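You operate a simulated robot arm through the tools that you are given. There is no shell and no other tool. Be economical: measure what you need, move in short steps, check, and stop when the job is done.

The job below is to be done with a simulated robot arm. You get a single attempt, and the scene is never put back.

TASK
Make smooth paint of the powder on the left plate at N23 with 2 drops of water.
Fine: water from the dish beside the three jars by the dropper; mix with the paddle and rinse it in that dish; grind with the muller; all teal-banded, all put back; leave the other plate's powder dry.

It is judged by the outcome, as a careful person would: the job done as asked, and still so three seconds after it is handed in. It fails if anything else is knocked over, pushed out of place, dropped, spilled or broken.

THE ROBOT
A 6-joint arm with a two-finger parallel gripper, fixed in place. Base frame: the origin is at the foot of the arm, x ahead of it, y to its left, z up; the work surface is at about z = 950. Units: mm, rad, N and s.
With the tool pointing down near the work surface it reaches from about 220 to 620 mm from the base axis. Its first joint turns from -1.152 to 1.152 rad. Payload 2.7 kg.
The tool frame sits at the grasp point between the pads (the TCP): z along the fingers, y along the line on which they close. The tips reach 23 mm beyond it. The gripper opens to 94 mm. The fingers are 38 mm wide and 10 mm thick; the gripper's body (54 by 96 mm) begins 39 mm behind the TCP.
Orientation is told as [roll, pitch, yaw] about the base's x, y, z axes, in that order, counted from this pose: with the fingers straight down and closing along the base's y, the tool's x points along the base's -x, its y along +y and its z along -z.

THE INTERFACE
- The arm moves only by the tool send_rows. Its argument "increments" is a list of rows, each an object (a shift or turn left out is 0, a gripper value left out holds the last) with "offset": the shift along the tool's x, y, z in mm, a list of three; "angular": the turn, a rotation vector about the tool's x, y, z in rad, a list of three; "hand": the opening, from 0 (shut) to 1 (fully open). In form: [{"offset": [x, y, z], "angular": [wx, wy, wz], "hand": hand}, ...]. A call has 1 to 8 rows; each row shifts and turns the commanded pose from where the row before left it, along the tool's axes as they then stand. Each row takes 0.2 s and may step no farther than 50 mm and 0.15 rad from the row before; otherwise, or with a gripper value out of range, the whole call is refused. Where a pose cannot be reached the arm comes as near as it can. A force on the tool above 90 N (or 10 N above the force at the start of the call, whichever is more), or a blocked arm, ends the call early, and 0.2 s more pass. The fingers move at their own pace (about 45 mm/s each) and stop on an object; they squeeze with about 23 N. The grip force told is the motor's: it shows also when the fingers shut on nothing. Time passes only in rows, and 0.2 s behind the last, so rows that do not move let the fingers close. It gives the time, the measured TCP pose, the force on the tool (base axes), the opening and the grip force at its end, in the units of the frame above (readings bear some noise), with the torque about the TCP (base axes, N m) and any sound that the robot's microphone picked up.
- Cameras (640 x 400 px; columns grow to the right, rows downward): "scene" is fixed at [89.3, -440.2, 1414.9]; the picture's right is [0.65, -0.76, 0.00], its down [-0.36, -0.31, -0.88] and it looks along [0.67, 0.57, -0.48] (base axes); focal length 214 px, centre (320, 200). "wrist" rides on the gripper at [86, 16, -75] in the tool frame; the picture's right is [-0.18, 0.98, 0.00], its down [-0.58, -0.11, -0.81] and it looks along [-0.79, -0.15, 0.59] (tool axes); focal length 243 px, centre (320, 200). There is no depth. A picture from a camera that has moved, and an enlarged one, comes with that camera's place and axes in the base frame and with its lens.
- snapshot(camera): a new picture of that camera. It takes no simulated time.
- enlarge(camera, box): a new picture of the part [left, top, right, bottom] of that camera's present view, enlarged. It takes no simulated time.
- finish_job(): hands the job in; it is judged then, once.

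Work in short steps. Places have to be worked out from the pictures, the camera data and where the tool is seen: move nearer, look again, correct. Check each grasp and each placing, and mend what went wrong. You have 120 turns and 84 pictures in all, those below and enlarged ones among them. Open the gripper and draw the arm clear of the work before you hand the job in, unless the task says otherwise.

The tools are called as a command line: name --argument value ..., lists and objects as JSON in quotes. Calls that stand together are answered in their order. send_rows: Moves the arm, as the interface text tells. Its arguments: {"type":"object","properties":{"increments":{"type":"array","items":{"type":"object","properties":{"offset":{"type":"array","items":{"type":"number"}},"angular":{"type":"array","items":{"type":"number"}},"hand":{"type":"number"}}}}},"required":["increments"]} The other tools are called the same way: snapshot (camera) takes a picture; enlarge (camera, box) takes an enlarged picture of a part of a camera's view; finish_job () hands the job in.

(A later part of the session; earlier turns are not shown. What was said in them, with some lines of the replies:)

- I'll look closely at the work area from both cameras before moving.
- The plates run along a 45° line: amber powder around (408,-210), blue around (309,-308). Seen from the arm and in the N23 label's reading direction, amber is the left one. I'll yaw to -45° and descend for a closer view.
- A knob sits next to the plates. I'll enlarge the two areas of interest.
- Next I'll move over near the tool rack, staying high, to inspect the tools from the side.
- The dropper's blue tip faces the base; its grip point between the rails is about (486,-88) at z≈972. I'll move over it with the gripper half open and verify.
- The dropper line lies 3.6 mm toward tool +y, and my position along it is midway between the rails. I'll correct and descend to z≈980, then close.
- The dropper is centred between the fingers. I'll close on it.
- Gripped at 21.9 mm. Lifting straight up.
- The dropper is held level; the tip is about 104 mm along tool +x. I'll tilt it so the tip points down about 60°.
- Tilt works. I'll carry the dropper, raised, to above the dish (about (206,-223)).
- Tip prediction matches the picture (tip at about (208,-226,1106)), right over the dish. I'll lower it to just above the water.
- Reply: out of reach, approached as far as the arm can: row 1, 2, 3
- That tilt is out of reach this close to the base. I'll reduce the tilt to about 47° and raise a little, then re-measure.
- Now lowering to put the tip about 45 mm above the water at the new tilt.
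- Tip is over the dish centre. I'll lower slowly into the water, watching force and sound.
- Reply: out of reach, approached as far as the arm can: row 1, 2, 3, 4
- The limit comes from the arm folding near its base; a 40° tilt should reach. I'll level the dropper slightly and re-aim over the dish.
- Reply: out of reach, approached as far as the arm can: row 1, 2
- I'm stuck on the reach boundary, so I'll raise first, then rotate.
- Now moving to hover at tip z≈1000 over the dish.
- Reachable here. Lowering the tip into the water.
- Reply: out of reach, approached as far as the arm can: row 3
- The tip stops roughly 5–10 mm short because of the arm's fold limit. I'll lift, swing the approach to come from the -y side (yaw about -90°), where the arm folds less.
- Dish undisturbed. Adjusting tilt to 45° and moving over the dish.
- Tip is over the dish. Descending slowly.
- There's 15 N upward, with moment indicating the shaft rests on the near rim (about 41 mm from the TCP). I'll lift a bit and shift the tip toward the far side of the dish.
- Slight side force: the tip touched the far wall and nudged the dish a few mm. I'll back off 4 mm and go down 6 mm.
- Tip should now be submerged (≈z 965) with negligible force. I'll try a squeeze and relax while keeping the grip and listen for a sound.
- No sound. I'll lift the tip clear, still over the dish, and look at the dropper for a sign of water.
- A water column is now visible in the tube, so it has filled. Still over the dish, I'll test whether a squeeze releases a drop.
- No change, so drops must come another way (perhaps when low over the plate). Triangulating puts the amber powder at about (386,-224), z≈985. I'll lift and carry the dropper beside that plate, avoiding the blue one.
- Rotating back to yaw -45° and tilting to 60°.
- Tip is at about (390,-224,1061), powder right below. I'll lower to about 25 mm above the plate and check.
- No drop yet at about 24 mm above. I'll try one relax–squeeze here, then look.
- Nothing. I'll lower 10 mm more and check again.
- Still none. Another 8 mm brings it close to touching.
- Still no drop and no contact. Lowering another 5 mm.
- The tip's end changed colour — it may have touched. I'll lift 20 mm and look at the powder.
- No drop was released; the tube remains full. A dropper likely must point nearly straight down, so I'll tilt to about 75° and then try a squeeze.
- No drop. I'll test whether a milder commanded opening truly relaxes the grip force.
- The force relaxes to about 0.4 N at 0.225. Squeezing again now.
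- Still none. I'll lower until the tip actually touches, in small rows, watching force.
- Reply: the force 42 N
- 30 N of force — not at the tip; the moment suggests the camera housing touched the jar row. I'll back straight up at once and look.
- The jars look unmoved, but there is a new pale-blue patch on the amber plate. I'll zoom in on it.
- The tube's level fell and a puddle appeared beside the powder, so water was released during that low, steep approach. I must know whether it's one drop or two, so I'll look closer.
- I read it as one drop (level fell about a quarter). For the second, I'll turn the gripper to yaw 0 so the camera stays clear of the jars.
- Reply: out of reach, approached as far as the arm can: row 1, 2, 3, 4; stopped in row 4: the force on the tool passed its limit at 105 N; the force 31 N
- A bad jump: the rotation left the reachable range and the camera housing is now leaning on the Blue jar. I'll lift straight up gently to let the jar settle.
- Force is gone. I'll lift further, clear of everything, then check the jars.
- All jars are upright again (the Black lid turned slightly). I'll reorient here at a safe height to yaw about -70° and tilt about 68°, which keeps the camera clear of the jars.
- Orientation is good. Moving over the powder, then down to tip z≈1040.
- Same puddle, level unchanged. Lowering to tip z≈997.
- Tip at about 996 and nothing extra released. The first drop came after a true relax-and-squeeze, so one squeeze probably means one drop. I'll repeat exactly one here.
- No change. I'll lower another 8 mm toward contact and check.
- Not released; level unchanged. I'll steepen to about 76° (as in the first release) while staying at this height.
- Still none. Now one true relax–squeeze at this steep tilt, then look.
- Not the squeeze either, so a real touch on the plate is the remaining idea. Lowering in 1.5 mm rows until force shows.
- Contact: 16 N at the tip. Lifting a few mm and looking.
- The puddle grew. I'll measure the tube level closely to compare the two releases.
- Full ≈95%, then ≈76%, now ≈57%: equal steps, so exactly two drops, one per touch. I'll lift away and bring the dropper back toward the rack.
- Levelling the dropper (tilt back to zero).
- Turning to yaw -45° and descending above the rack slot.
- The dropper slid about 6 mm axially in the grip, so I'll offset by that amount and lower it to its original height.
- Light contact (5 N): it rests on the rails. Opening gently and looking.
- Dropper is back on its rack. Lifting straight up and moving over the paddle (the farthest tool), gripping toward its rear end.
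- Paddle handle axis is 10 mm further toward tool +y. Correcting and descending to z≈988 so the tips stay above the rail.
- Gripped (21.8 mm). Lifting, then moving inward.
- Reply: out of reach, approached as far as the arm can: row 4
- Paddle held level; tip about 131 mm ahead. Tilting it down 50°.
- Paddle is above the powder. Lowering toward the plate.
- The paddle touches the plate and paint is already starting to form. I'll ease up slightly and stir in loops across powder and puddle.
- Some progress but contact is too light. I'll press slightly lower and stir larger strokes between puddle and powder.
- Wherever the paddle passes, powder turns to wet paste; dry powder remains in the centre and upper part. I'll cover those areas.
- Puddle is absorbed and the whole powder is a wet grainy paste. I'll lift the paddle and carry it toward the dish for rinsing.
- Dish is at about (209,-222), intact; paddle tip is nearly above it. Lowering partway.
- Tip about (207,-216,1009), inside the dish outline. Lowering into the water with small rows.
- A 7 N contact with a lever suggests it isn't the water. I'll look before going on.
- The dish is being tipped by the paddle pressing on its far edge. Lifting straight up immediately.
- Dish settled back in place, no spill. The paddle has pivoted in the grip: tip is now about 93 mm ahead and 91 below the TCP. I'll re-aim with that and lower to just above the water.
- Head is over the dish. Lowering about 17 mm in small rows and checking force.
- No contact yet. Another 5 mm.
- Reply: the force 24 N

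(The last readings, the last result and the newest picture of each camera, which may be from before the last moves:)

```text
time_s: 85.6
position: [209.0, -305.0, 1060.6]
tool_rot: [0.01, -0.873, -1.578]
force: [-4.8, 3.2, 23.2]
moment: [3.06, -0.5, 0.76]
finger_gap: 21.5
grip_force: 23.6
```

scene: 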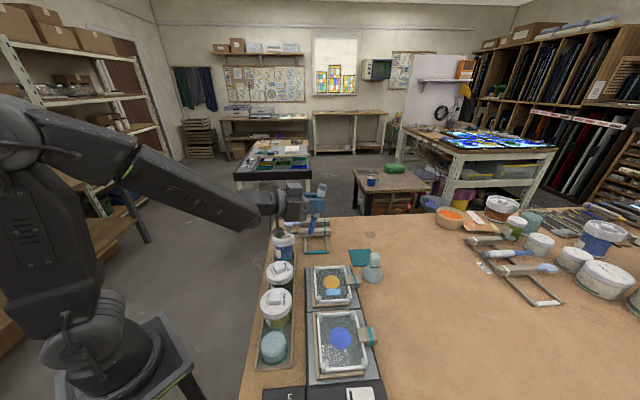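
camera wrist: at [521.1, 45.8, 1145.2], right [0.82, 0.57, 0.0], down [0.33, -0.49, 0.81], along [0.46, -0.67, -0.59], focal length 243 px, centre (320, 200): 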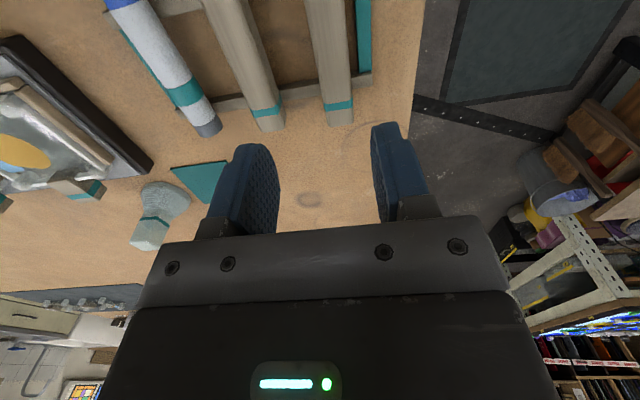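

The 23 N contact is at about (249,-186) — the wrist camera on the Amber jar's knob, not the paddle. Lifting straight up and turning back to yaw -45°, which keeps the camera off the jar.

send_rows --increments '[{"offset": [-23, 0, -19.3]}, {"offset": [-30, 0, -25.2]}, {"angular": [-0.1, 0, -0.0844]}, {"angular": [-0.1, 0, -0.0844]}, {"angular": [-0.1, 0, -0.0844]}, {"angular": [-0.1, 0, -0.0844]}, {"angular": [-0.1, 0, -0.0844]}, {"angular": [-0.1, 0, -0.0844]}]'

snapshot --camera "scene"

```text
time_s: 87.4
position: [206.5, -305.8, 1128.1]
tool_rot: [-0.004, -0.864, -0.846]
force: [0.2, 0.4, -1.3]
moment: [-0.04, 0.02, -0.02]
finger_gap: 21.6
grip_force: 23.5
out of reach, approached as far as the arm can: row 8
```

```text
9 pictures are left
```

scene: 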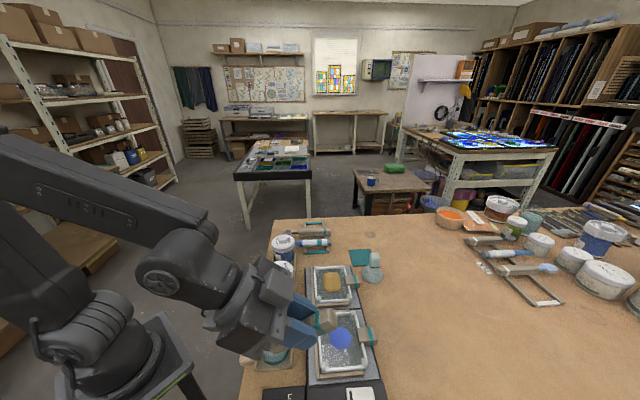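

Clear. Moving outward so that the tip aims at the dish from the -45° side.

send_rows --increments '[{"offset": [-8.7, 28.5, 10.2]}, {"offset": [-8.7, 28.5, 10.2]}, {"angular": [0, 0.044, 0]}, {"offset": [14.6, 0, 13.6]}, {"offset": [14.6, 0, 13.6]}, {}]'

enlarge --camera "scene" --box '[220, 280, 340, 380]'

```text
time_s: 88.8
position: [264.8, -289.1, 1097.1]
tool_rot: [-0.004, -0.817, -0.844]
force: [0.5, 0.6, -0.8]
moment: [0.0, 0.03, -0.02]
finger_gap: 21.4
grip_force: 23.0
out of reach, approached as far as the arm can: row 5
```

```text
4.00 times, centred on (280, 330) of scene
camera zoom: at [89.3, -440.2, 1414.9], right [0.65, -0.76, 0.0], down [-0.36, -0.31, -0.88], along [0.67, 0.57, -0.48], focal length 858 px, centre (480, -320)
```

zoom: 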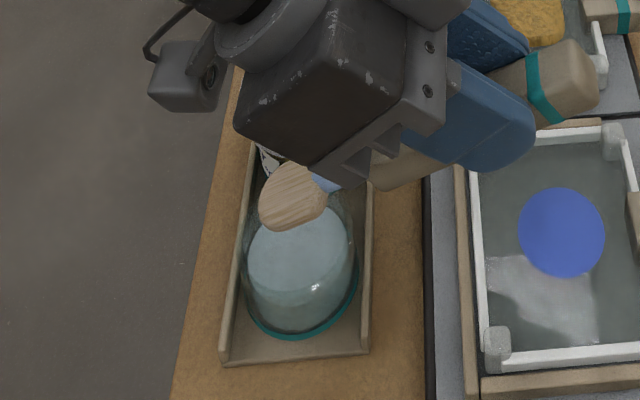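

The paddle head is clearly visible above the dish, but this heading limits how low I can go. I'll lift and use yaw about -70° (camera still clear of the Amber knob).

send_rows --increments '[{"offset": [-21.9, 0, -20.5]}, {"angular": [0.0914, 0, 0.0857]}, {"angular": [0.0914, 0, 0.0857]}, {"angular": [0.0914, 0, 0.0857]}, {"offset": [6.7, -16.5, 12.6]}, {"offset": [6.7, -16.5, 12.6]}, {}]'

```text
time_s: 90.4
position: [236.5, -309.5, 1101.5]
tool_rot: [-0.005, -0.819, -1.219]
force: [0.9, -0.6, -0.7]
moment: [-0.01, 0.02, 0.01]
finger_gap: 21.4
grip_force: 22.7
```

Good. Descending 32 mm in small rows.

send_rows --increments '[{"offset": [5.8, 0, 5.5]}, {"offset": [5.8, 0, 5.5]}, {"offset": [5.8, 0, 5.5]}, {"offset": [5.8, 0, 5.5]}, {}]'

enlarge --camera "scene" --box '[230, 290, 330, 380]'

```text
time_s: 91.6
position: [238.2, -309.6, 1069.7]
tool_rot: [-0.003, -0.818, -1.222]
force: [-0.5, 0.4, -1.0]
moment: [-0.01, -0.01, 0.0]
finger_gap: 21.5
grip_force: 22.8
```

```text
4.44 times, centred on (280, 335) of scene
camera zoom: at [89.3, -440.2, 1414.9], right [0.65, -0.76, 0.0], down [-0.36, -0.31, -0.88], along [0.67, 0.57, -0.48], focal length 953 px, centre (498, -400)
```

zoom: 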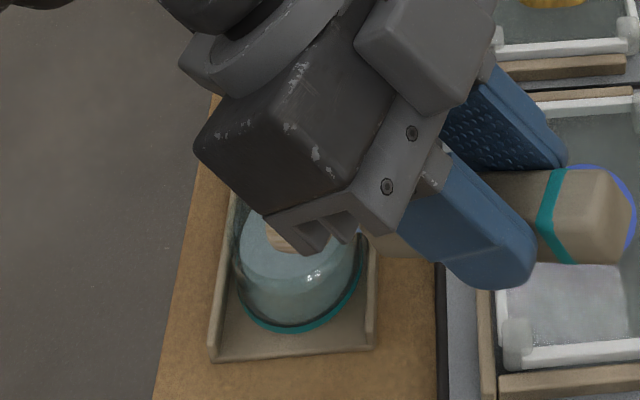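

The head is just above the water, no contacts. Lowering 15 mm more.

send_rows --increments '[{"offset": [2.9, 0, 2.7]}, {"offset": [2.9, 0, 2.7]}, {"offset": [2.9, 0, 2.7]}, {"offset": [2.2, 0, 2]}, {}]'

```text
time_s: 92.8
position: [237.6, -309.9, 1054.1]
tool_rot: [-0.003, -0.818, -1.222]
force: [-0.7, -0.5, 2.3]
moment: [0.12, 0.12, 0.06]
finger_gap: 21.6
grip_force: 23.1
```

Tip is now in the water with very light contact. I'll ease up 1 mm and swish gently side to side.

send_rows --increments '[{"offset": [-0.7, 3, -0.7]}, {"offset": [0, -3, 0]}, {"offset": [0, -4, 0]}, {"offset": [0, 4, 0]}, {"offset": [0, 4, 0]}, {"offset": [0, -4, 0]}, {}]'

send_rows --increments '[{"offset": [-14.6, 0, -13.7]}, {"offset": [-14.6, 0, -13.7]}, {"offset": [-21.9, 0, -20.5]}, {}]'

enlarge --camera "scene" --box '[230, 270, 330, 380]'

```text
time_s: 94.4
position: [238.5, -308.8, 1054.8]
tool_rot: [-0.002, -0.817, -1.22]
force: [-1.1, 0.7, -0.2]
moment: [0.04, 0.01, 0.0]
finger_gap: 21.6
grip_force: 22.8
```

```text
time_s: 95.4
position: [236.9, -309.3, 1124.2]
tool_rot: [-0.004, -0.818, -1.22]
force: [-0.2, -0.4, -0.8]
moment: [-0.05, 0.01, 0.01]
finger_gap: 21.2
grip_force: 23.6
```

```text
3.64 times, centred on (280, 325) of scene
camera zoom: at [89.3, -440.2, 1414.9], right [0.65, -0.76, 0.0], down [-0.36, -0.31, -0.88], along [0.67, 0.57, -0.48], focal length 780 px, centre (466, -254)
```

zoom: 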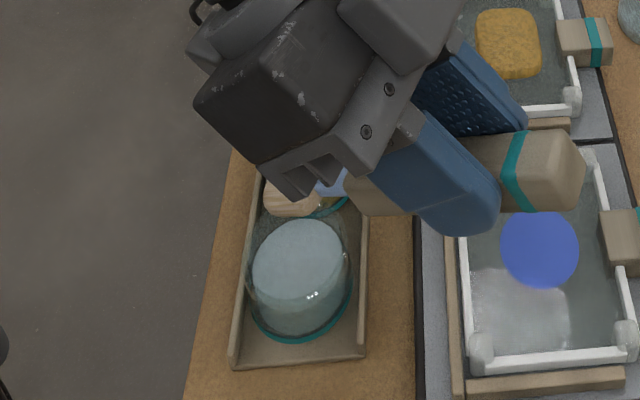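

The paddle isn't rinsed: its shallow angle makes the handle meet the rim first. I'll steepen the tilt (57°, yaw about -75°) and come down again, checking reach.

send_rows --increments '[{"angular": [0.0656, 0, 0.0616]}, {"angular": [0, -0.091, 0]}, {"angular": [0, -0.091, 0]}, {"offset": [19.6, -10.5, -4.6]}, {"offset": [7.4, 0, 4.7]}, {"offset": [7.4, 0, 4.7]}, {"offset": [7.4, 0, 4.7]}, {}]'

```text
time_s: 97.2
position: [227.2, -301.3, 1087.4]
tool_rot: [-0.004, -1.0, -1.31]
force: [-0.2, 0.0, -1.3]
moment: [-0.02, -0.01, -0.01]
finger_gap: 21.2
grip_force: 22.7
out of reach, approached as far as the arm can: row 7
```

The reach ends about 20 mm too high at this heading. I'll go back to yaw -90° (which reaches lower) but enter on the dish's -x side, keeping the camera about 39 mm from the Amber knob.

send_rows --increments '[{"offset": [-16.8, 0, -10.8]}, {"angular": [0.109, 0, 0.07]}, {"angular": [0.109, 0, 0.07]}, {"angular": [0, 0.058, 0]}, {"offset": [7.8, -13, 8]}, {"offset": [7.8, -13, 8]}, {}]'

```text
time_s: 98.8
position: [202.6, -305.1, 1086.3]
tool_rot: [-0.003, -0.944, -1.569]
force: [0.9, -0.2, -0.4]
moment: [-0.01, 0.0, 0.04]
finger_gap: 21.4
grip_force: 23.2
```

Good. Lowering in small rows toward z≈1066.

send_rows --increments '[{"offset": [4.9, -0.6, 3.5]}, {"offset": [4.9, 0, 3.5]}, {"offset": [3.2, 0, 2.3]}, {"offset": [3.2, 0, 2.3]}, {}]'

```text
time_s: 100.0
position: [200.9, -304.4, 1065.2]
tool_rot: [-0.004, -0.944, -1.57]
force: [1.0, 0.9, 1.9]
moment: [0.11, -0.02, -0.02]
finger_gap: 21.6
grip_force: 22.9
```

Very slight contact only. Down 3 mm more and swish, then check with a picture.

send_rows --increments '[{"offset": [2.4, 0, 1.8]}, {"offset": [0, 4, 0]}, {"offset": [0, -4, 0]}, {"offset": [0, 4, 0]}, {}]'

enlarge --camera "scene" --box '[240, 300, 310, 370]'

```text
time_s: 101.2
position: [204.7, -305.6, 1062.7]
tool_rot: [-0.001, -0.945, -1.572]
force: [-11.1, 0.5, 13.7]
moment: [1.88, 0.19, 1.46]
finger_gap: 21.6
grip_force: 23.1
```

```text
5.71 times, centred on (275, 335) of scene
camera zoom: at [88.9, -440.1, 1414.9], right [0.65, -0.76, 0.0], down [-0.36, -0.31, -0.88], along [0.67, 0.57, -0.48], focal length 1226 px, centre (577, -571)
```

zoom: 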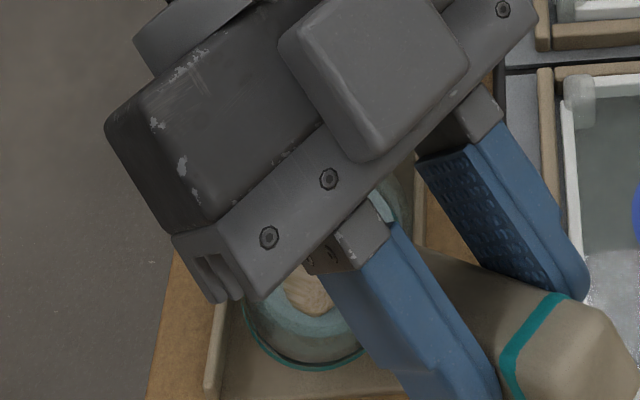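

Swishing in +x brushed the camera against the Amber jar. I'll back off in -x, lower 2 mm, and swish only along the paddle's own direction.

send_rows --increments '[{"offset": [0, -6, 0]}, {"offset": [1.6, 0, 1.2]}, {"offset": [-2.5, 0, 1]}, {"offset": [2.5, 0, -1]}, {"offset": [-2.5, 0, 1]}, {"offset": [2.5, 0, -1]}, {}]'

```text
time_s: 102.8
position: [199.0, -305.5, 1062.6]
tool_rot: [-0.007, -0.942, -1.569]
force: [0.1, -0.7, 9.6]
moment: [1.09, -0.17, 0.03]
finger_gap: 21.4
grip_force: 22.9
```

The camera again limits descent (contact lever points to it). I'll lift and check whether the head came clean.

send_rows --increments '[{"offset": [-8, -3, -5.9]}, {"offset": [-24, 0, -17.6]}, {"offset": [-32, 0, -23.5]}, {}]'

enlarge --camera "scene" --box '[230, 250, 350, 370]'

```text
time_s: 103.8
position: [195.2, -304.2, 1142.8]
tool_rot: [-0.003, -0.943, -1.573]
force: [0.1, -0.5, -0.5]
moment: [0.02, 0.02, -0.01]
finger_gap: 21.7
grip_force: 22.9
```

```text
3.33 times, centred on (290, 310) of scene
camera zoom: at [89.3, -440.2, 1414.9], right [0.65, -0.76, 0.0], down [-0.36, -0.31, -0.88], along [0.67, 0.57, -0.48], focal length 715 px, centre (420, -167)
```

zoom: 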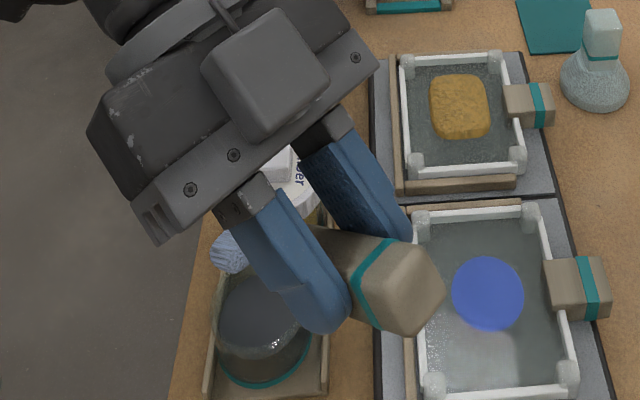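

The paddle head is clean blue and the water has turned grey: rinsed. Lifting and carrying it back toward the rack.

send_rows --increments '[{"offset": [-38, 0, -27.6]}, {"offset": [10.2, 34.2, -14]}, {"offset": [10.2, 34.2, -14]}, {"offset": [10.2, 34.2, -14]}, {"offset": [10.2, 34.2, -14]}, {"offset": [10.2, 34.2, -14]}, {"offset": [10.2, 34.2, -14]}]'

send_rows --increments '[{"angular": [0, 0.15, 0]}, {"angular": [0, 0.15, 0]}, {"angular": [0, 0.15, 0]}, {"angular": [0, 0.15, 0]}, {"angular": [0, 0.15, 0]}, {"angular": [0, 0.003, 0]}]'

```text
time_s: 105.4
position: [404.9, -201.0, 1187.3]
tool_rot: [-0.003, -0.945, -1.57]
force: [0.3, -0.2, -0.6]
moment: [0.01, 0.0, 0.01]
finger_gap: 21.6
grip_force: 23.2
```

```text
time_s: 106.8
position: [403.0, -201.1, 1187.5]
tool_rot: [-0.001, -0.187, -1.572]
force: [0.1, 1.1, -1.1]
moment: [-0.02, 0.02, 0.01]
finger_gap: 21.7
grip_force: 22.4
```

Turning back to yaw -45°, then moving above the paddle's slot.

send_rows --increments '[{"angular": [-0.0244, 0, -0.129]}, {"angular": [-0.0244, 0, -0.129]}, {"angular": [-0.0244, 0, -0.129]}, {"angular": [-0.0244, 0, -0.129]}, {"angular": [-0.0244, 0, -0.129]}, {"angular": [-0.0244, 0, -0.129]}]'

send_rows --increments '[{"offset": [3.4, 36.1, 13.5]}, {"offset": [3.4, 36.1, 13.5]}, {"offset": [3.4, 36.1, 13.5]}, {"offset": [3.4, 36.1, 13.5]}, {"offset": [3.4, 36.1, 13.5]}, {"offset": [3.4, 36.1, 13.5]}, {"offset": [3.4, 36.1, 13.5]}, {}]'

snapshot --camera "wrist"

```text
time_s: 108.2
position: [401.8, -201.2, 1186.4]
tool_rot: [-0.005, -0.189, -0.781]
force: [0.4, 0.1, -0.6]
moment: [-0.03, -0.03, -0.01]
finger_gap: 21.5
grip_force: 22.8
```

```text
time_s: 110.0
position: [579.0, -18.6, 1084.7]
tool_rot: [-0.007, -0.189, -0.784]
force: [0.3, 0.3, -0.2]
moment: [0.0, -0.01, -0.01]
finger_gap: 21.3
grip_force: 22.3
```

```text
3 pictures are left
camera wrist: at [520.6, 62.7, 1142.6], right [0.82, 0.57, 0.03], down [0.22, -0.37, 0.9], along [0.52, -0.74, -0.43], focal length 243 px, centre (320, 200)
```

wrist: 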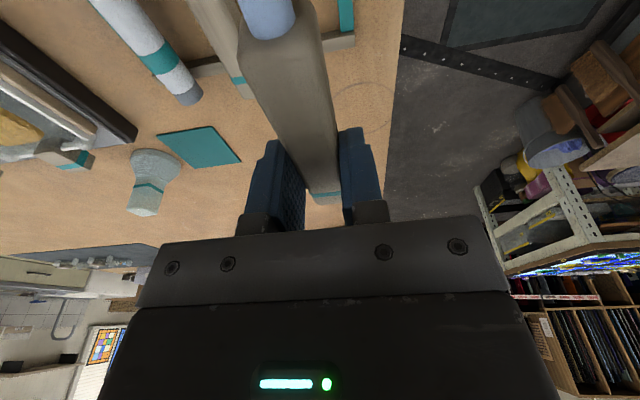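

Paddle is aligned with its slot. Lowering most of the way.

send_rows --increments '[{"offset": [5.6, 0, 29.5]}, {"offset": [5.6, 0, 29.5]}, {"offset": [5.2, 0, 27.5]}, {}]'

```text
time_s: 111.0
position: [575.9, -19.9, 996.7]
tool_rot: [-0.003, -0.189, -0.784]
force: [0.2, -0.6, -1.3]
moment: [-0.03, -0.04, 0.01]
finger_gap: 21.5
grip_force: 23.2
```

send_rows --increments '[{"offset": [0.8, 2, 3.9]}, {"offset": [0.6, 0, 2.9]}, {"offset": [0.4, 0, 2]}, {}]'

```text
time_s: 112.0
position: [576.1, -19.7, 989.0]
tool_rot: [-0.004, -0.189, -0.786]
force: [0.5, 0.5, -0.7]
moment: [-0.03, -0.01, -0.03]
finger_gap: 21.5
grip_force: 22.6
```

No contact yet at 989; lowering 2 mm at a time.

send_rows --increments '[{"offset": [0.4, 0, 2]}, {}, {"offset": [0.4, 0, 2]}, {}]'

```text
time_s: 113.0
position: [576.3, -18.2, 988.7]
tool_rot: [-0.004, -0.193, -0.786]
force: [1.7, -2.3, 8.8]
moment: [-0.18, -0.15, -0.03]
finger_gap: 21.4
grip_force: 23.3
```

Light contact on the rear rail. Releasing gently.

send_rows --increments '[{"hand": 0.24}, {"hand": 0.27}, {"hand": 0.4}, {"hand": 0.5}, {}]'

enlarge --camera "scene" --box '[250, 190, 410, 300]'

```text
time_s: 114.2
position: [576.2, -18.5, 986.3]
tool_rot: [-0.002, -0.189, -0.787]
force: [-0.1, 0.4, -0.5]
moment: [0.02, 0.03, 0.02]
finger_gap: 46.8
grip_force: 0.0
```

```text
3.64 times, centred on (330, 245) of scene
camera zoom: at [89.3, -440.2, 1414.9], right [0.65, -0.76, 0.0], down [-0.36, -0.31, -0.88], along [0.67, 0.57, -0.48], focal length 780 px, centre (284, 36)
```

zoom: 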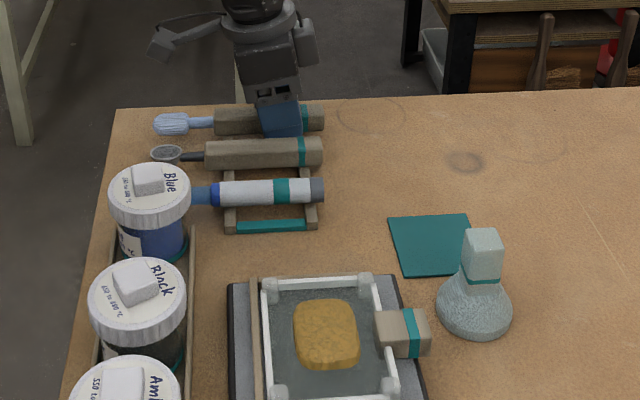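

Paddle is back in its rack and everything is upright. The muller's axis triangulates to about (496,-282), band at z≈991, top at z≈1030. Lifting clear and moving above it.

send_rows --increments '[{"offset": [-6.6, 0, -34.4]}, {"offset": [-6.6, 0, -34.4]}, {"offset": [-5.6, 0, -29.5]}, {"angular": [0, 0.095, 0]}, {"angular": [0, 0.094, 0], "hand": 0.6}, {}]'

send_rows --increments '[{"offset": [-21.7, -40.5, 0]}, {"offset": [-21.7, -40.5, 0]}, {"offset": [-21.7, -40.5, 0]}, {"offset": [-21.7, -40.5, 0]}, {"offset": [-21.7, -40.5, 0]}, {"offset": [-21.7, -40.5, 0]}, {}]'

snapshot --camera "wrist"

```text
time_s: 115.6
position: [576.5, -17.6, 1087.8]
tool_rot: [-0.004, 0.003, -0.785]
force: [-0.3, 0.3, -0.3]
moment: [0.0, 0.0, -0.02]
finger_gap: 56.4
grip_force: 0.2
```

```text
time_s: 117.2
position: [497.6, -282.9, 1083.7]
tool_rot: [-0.005, 0.002, -0.786]
force: [-0.6, -0.9, -1.0]
moment: [-0.01, 0.03, 0.02]
finger_gap: 56.4
grip_force: 0.0
```

```text
1 pictures are left
camera wrist: at [447.9, -209.0, 1159.4], right [0.82, 0.57, 0.0], down [0.34, -0.49, 0.81], along [0.45, -0.67, -0.59], focal length 243 px, centre (320, 200)
```

wrist: 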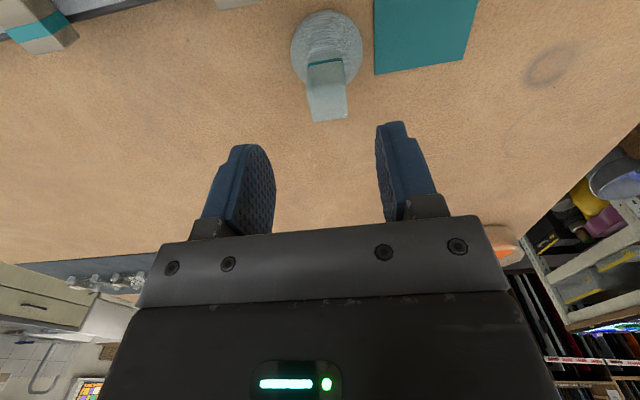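

The muller's axis is at about (502,-277): shift 7 mm in tool +y. Descending onto its handle and closing.

send_rows --increments '[{"offset": [0, 7, 20]}, {"offset": [0, 0, 25]}, {"offset": [0, 0, 22]}, {}, {"hand": 0.15}, {}, {}, {}]'

```text
time_s: 119.0
position: [502.8, -276.3, 1019.0]
tool_rot: [-0.004, 0.0, -0.786]
force: [-0.9, -1.0, -0.6]
moment: [-0.05, 0.0, 0.01]
finger_gap: 23.8
grip_force: 22.9
```

Gripped at 23.8 mm (return pose noted: 502.8,-276.3,1019). Lifting and carrying it over the amber plate, then lowering near the paste.

send_rows --increments '[{"offset": [0, 0, -43]}, {"offset": [0, 0, -43]}, {"offset": [38.9, -15.7, 0]}, {"offset": [38.9, -15.7, 0]}, {"offset": [38.9, -15.8, 0]}, {}, {"offset": [0, 0, 36]}]'

```text
time_s: 120.6
position: [387.1, -227.4, 1072.2]
tool_rot: [-0.003, -0.001, -0.786]
force: [0.0, 0.5, -1.7]
moment: [0.05, 0.0, -0.01]
finger_gap: 23.8
grip_force: 23.0
```

Over the paste. Lowering in small rows until contact.

send_rows --increments '[{"offset": [0, 0, 5]}, {"offset": [0, 0, 4]}, {"offset": [0, 0, 3]}, {}]'

```text
time_s: 121.6
position: [385.8, -228.7, 1060.6]
tool_rot: [-0.003, 0.001, -0.787]
force: [-0.1, -0.3, -1.5]
moment: [-0.01, 0.01, 0.02]
finger_gap: 23.6
grip_force: 23.5
```

send_rows --increments '[{"offset": [0, 0, 2]}, {"offset": [0, 0, 2]}, {"offset": [0, 0, 1.5]}, {}]'

```text
time_s: 122.6
position: [386.9, -228.3, 1055.1]
tool_rot: [-0.003, 0.0, -0.785]
force: [-0.1, 0.4, 0.7]
moment: [0.02, 0.0, 0.0]
finger_gap: 24.1
grip_force: 22.4
```

Just touching at about 1055. Pressing 1.5 mm further and grinding in circles.

send_rows --increments '[{"offset": [0, 0, 1.5]}, {"offset": [9, 0, 0]}, {"offset": [-2.64, 6.36, 0]}, {"offset": [-6.36, 2.64, 0]}, {"offset": [-6.36, -2.64, 0]}, {"offset": [-2.64, -6.36, 0]}, {"offset": [2.64, -6.36, 0]}, {"offset": [6.36, -2.64, 0]}]'

```text
time_s: 124.4
position: [379.6, -235.0, 1051.3]
tool_rot: [-0.004, 0.001, -0.787]
force: [-0.5, -0.5, 0.7]
moment: [-0.13, -0.11, 0.02]
finger_gap: 23.5
grip_force: 23.3
```

Pressure is light; pressing a further 1.5 mm and continuing the circles.

send_rows --increments '[{"offset": [6.36, 2.64, 1.5]}, {"offset": [2.64, 6.36, 0]}, {"offset": [-2.64, 6.36, 0]}, {"offset": [-6.36, 2.64, 0]}, {"offset": [-6.36, -2.64, 0]}, {"offset": [-2.64, -6.36, 0]}, {"offset": [2.64, -6.36, 0]}, {"offset": [6.36, -2.64, 0]}]'

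send_rows --increments '[{"offset": [6.36, 2.64, 0.5]}, {"offset": [2.64, 6.36, 0]}, {"offset": [-2.64, 6.36, 0]}, {"offset": [-6.36, 2.64, 0]}, {"offset": [-6.36, -2.64, 0]}, {"offset": [-2.64, -6.36, 0]}, {"offset": [2.64, -6.36, 0]}, {"offset": [6.36, -2.64, 0]}]'

send_rows --increments '[{"offset": [6.36, 2.64, 0]}, {"offset": [2.64, 6.36, 0]}, {"offset": [-2.64, 6.36, 0]}, {"offset": [-6.36, 2.64, 0]}, {"offset": [-6.36, -2.64, 0]}, {"offset": [-2.64, -6.36, 0]}, {"offset": [2.64, -6.36, 0]}, {"offset": [6.36, -2.64, 0]}]'

```text
time_s: 126.2
position: [379.8, -232.7, 1051.4]
tool_rot: [-0.007, 0.0, -0.786]
force: [1.1, -0.1, 1.4]
moment: [-0.1, -0.13, 0.0]
finger_gap: 23.8
grip_force: 23.0
```

```text
time_s: 128.0
position: [380.6, -235.5, 1050.1]
tool_rot: [-0.005, -0.001, -0.788]
force: [0.3, -1.1, 0.5]
moment: [-0.11, -0.04, 0.01]
finger_gap: 24.0
grip_force: 23.1
```

```text
time_s: 129.8
position: [380.3, -232.5, 1050.7]
tool_rot: [-0.006, 0.001, -0.784]
force: [1.8, -2.3, 5.7]
moment: [-0.27, -0.34, 0.01]
finger_gap: 23.6
grip_force: 22.6
```

Contact of 2–7 N with motion. More loops, with slightly more pressure and varied radius.

send_rows --increments '[{"offset": [6.36, 2.64, 0.7]}, {"offset": [2.64, 6.36, 0]}, {"offset": [-2.64, 6.36, 0]}, {"offset": [-6.36, 2.64, 0]}, {"offset": [-6.36, -2.64, 0]}, {"offset": [-2.64, -6.36, 0]}, {"offset": [2.64, -6.36, 0]}, {"offset": [6.36, -2.64, 0]}]'

send_rows --increments '[{"offset": [6.36, 2.64, 0.5]}, {"offset": [2.64, 6.36, 0]}, {"offset": [-2.64, 6.36, 0]}, {"offset": [-6.36, 2.64, 0]}, {"offset": [-6.36, -2.64, 0]}, {"offset": [-2.64, -6.36, 0]}, {"offset": [2.64, -6.36, 0]}, {"offset": [6.36, -2.64, 0]}]'

send_rows --increments '[{"offset": [0, 6, 0]}, {"offset": [3, 6, 0]}, {"offset": [-6, 4, 0]}, {"offset": [-7, 0, 0]}, {"offset": [-3, -7, 0]}, {"offset": [3, -7, 0]}, {"offset": [7, 0, 0]}, {"offset": [3, 7, 0]}]'

send_rows --increments '[{"offset": [-3, 7, 0]}, {"offset": [-7, 0, 0]}, {"offset": [-3, -7, 0]}, {"offset": [3, -7, 0]}, {"offset": [7, 0, 0]}, {"offset": [3, 7, 0]}, {"offset": [-3, 7, 0]}, {"offset": [-7, 0, 0]}]'

```text
time_s: 131.6
position: [382.3, -234.8, 1050.4]
tool_rot: [-0.006, -0.003, -0.786]
force: [4.1, -3.3, 11.9]
moment: [-0.4, -0.58, -0.01]
finger_gap: 24.0
grip_force: 23.9
```

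```text
time_s: 133.4
position: [381.1, -234.1, 1049.4]
tool_rot: [-0.006, -0.002, -0.788]
force: [3.7, -4.2, 13.5]
moment: [-0.02, -0.39, -0.1]
finger_gap: 24.0
grip_force: 22.7
```

```text
time_s: 135.2
position: [387.3, -229.0, 1049.2]
tool_rot: [-0.004, 0.0, -0.785]
force: [0.0, -1.3, 1.4]
moment: [-0.13, -0.05, 0.03]
finger_gap: 23.9
grip_force: 22.8
```

```text
time_s: 137.0
position: [399.1, -227.5, 1049.5]
tool_rot: [-0.003, 0.001, -0.786]
force: [-6.0, 7.1, 18.5]
moment: [0.15, 0.02, 0.0]
finger_gap: 24.0
grip_force: 22.7
```

Good pressure now (10–18 N). Two more loops to be sure, then lift clear and check.

send_rows --increments '[{"offset": [6, 5, 0]}, {"offset": [6, 3, 0]}, {"offset": [6, -3, 0]}, {"offset": [0, -8, 0]}, {"offset": [-6, -4, 0]}, {"offset": [-7, 1, 0]}, {"offset": [0, 7, 0]}, {"offset": [6, 3, 0]}]'

send_rows --increments '[{"offset": [6, -3, 0]}, {"offset": [0, -8, 0]}, {"offset": [-6, -4, 0]}, {"offset": [-7, 1, 0]}, {"offset": [0, 7, 0]}, {"offset": [6, 3, 0]}, {"offset": [4, 0, 0]}, {"offset": [0, -3, 0]}]'

send_rows --increments '[{"offset": [0, 0, -20]}, {"offset": [0, 0, -35]}, {"offset": [-30, 0, 0]}, {"offset": [-40, 0, 0]}, {}]'

enlarge --camera "scene" --box '[240, 215, 400, 315]'

```text
time_s: 138.8
position: [394.1, -220.2, 1050.3]
tool_rot: [-0.004, -0.004, -0.785]
force: [2.0, -5.8, 13.5]
moment: [-0.59, -0.38, -0.04]
finger_gap: 23.9
grip_force: 22.5
```

```text
time_s: 140.6
position: [386.6, -221.8, 1049.9]
tool_rot: [-0.003, 0.003, -0.786]
force: [-0.4, -0.4, -2.0]
moment: [0.01, 0.0, -0.03]
finger_gap: 23.9
grip_force: 22.6
```

```text
time_s: 141.8
position: [436.2, -274.6, 1102.0]
tool_rot: [-0.003, -0.001, -0.785]
force: [0.1, 0.4, -2.6]
moment: [-0.04, 0.0, 0.02]
finger_gap: 23.9
grip_force: 23.2
```

```text
4.00 times, centred on (320, 265) of scene
camera zoom: at [89.3, -440.3, 1414.8], right [0.65, -0.76, 0.0], down [-0.36, -0.31, -0.88], along [0.67, 0.57, -0.48], focal length 858 px, centre (320, -60)
```

zoom: 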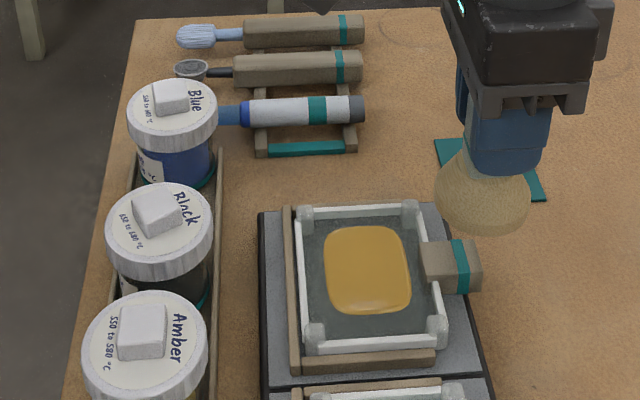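

The paint is smooth and glossy; all rack tools are in place. Returning the muller to its original spot.

send_rows --increments '[{"offset": [-24.1, 23, 0]}, {"offset": [-24.1, 23, 0]}, {}, {"offset": [0, 0, 35]}, {"offset": [0, 0, 30]}, {}]'

```text
time_s: 143.2
position: [504.6, -272.0, 1038.3]
tool_rot: [-0.003, 0.002, -0.785]
force: [-0.5, 0.0, -1.3]
moment: [0.01, -0.05, 0.01]
finger_gap: 23.8
grip_force: 23.1
```

Small correction and slow descent until it touches the table.

send_rows --increments '[{"offset": [-1.8, -4.3, 10]}, {"offset": [0, 0, 7]}, {"offset": [0, 0, 2.5]}, {}]'

```text
time_s: 144.2
position: [501.0, -277.3, 1018.7]
tool_rot: [-0.003, 0.0, -0.786]
force: [-0.3, 1.2, -1.6]
moment: [0.0, -0.02, -0.01]
finger_gap: 23.8
grip_force: 22.6
```

send_rows --increments '[{"offset": [0, 0, 1.5]}, {"offset": [0, 0, 1.5]}, {}]'

```text
time_s: 145.0
position: [501.0, -276.8, 1015.6]
tool_rot: [-0.002, 0.0, -0.786]
force: [-0.5, 0.0, -1.4]
moment: [-0.04, -0.01, -0.02]
finger_gap: 23.8
grip_force: 23.3
```

send_rows --increments '[{"offset": [0, 0, 1.5]}, {"offset": [0, 0, 1.5]}, {}]'

```text
time_s: 145.8
position: [501.9, -277.5, 1013.8]
tool_rot: [-0.005, 0.0, -0.785]
force: [0.0, 0.7, -2.2]
moment: [-0.02, -0.03, 0.01]
finger_gap: 24.0
grip_force: 23.1
```

No contact yet; continuing in 1 mm rows.

send_rows --increments '[{"offset": [0, 0, 1]}, {"offset": [0, 0, 1]}, {"offset": [0, 0, 1]}, {}]'

```text
time_s: 146.8
position: [501.7, -277.3, 1013.1]
tool_rot: [-0.003, -0.005, -0.786]
force: [-3.1, 1.3, 23.3]
moment: [-0.09, 0.24, -0.02]
finger_gap: 23.1
grip_force: 22.8
```

Firm contact with the table. Easing up 1 mm, then opening and lifting away straight up.

send_rows --increments '[{"offset": [0, 0, -1.2]}, {"hand": 0.3}, {"hand": 0.6}, {}, {}]'

send_rows --increments '[{"offset": [0, 0, -30]}, {"offset": [0, 0, -45]}, {"offset": [0, 0, -45]}, {"offset": [30, 0, -20]}, {"hand": 1.0}, {}]'

```text
time_s: 148.0
position: [502.0, -277.5, 1011.4]
tool_rot: [-0.003, -0.001, -0.784]
force: [-0.6, -0.6, -0.4]
moment: [0.0, -0.02, -0.01]
finger_gap: 56.3
grip_force: 0.1
```

```text
time_s: 149.4
position: [480.6, -255.7, 1150.0]
tool_rot: [-0.004, 0.0, -0.786]
force: [0.2, -0.5, 0.7]
moment: [-0.01, -0.02, 0.0]
finger_gap: 93.9
grip_force: 0.0
```

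The muller is released on its spot, the gripper is open, and the arm is clear. Handing the job in.

finish_job

```text
The job is handed in.
```

The amber powder on the left N23 plate is now smooth, glossy paint. I gave it two drops, one per touch of the dropper, judged by the water level in its tube. The paddle came out of the dish clean. Dropper, paddle and muller are back in place; the muller's final placing was checked by force only because my pictures had run out. The blue powder was still dry when last seen.

On the way, the wrist camera bumped the Blue, Black and Amber jars, tilting the Blue jar for a moment and leaving the Black lid slightly turned. The water dish also tipped briefly. In the last pictures all were upright, with no spill seen.
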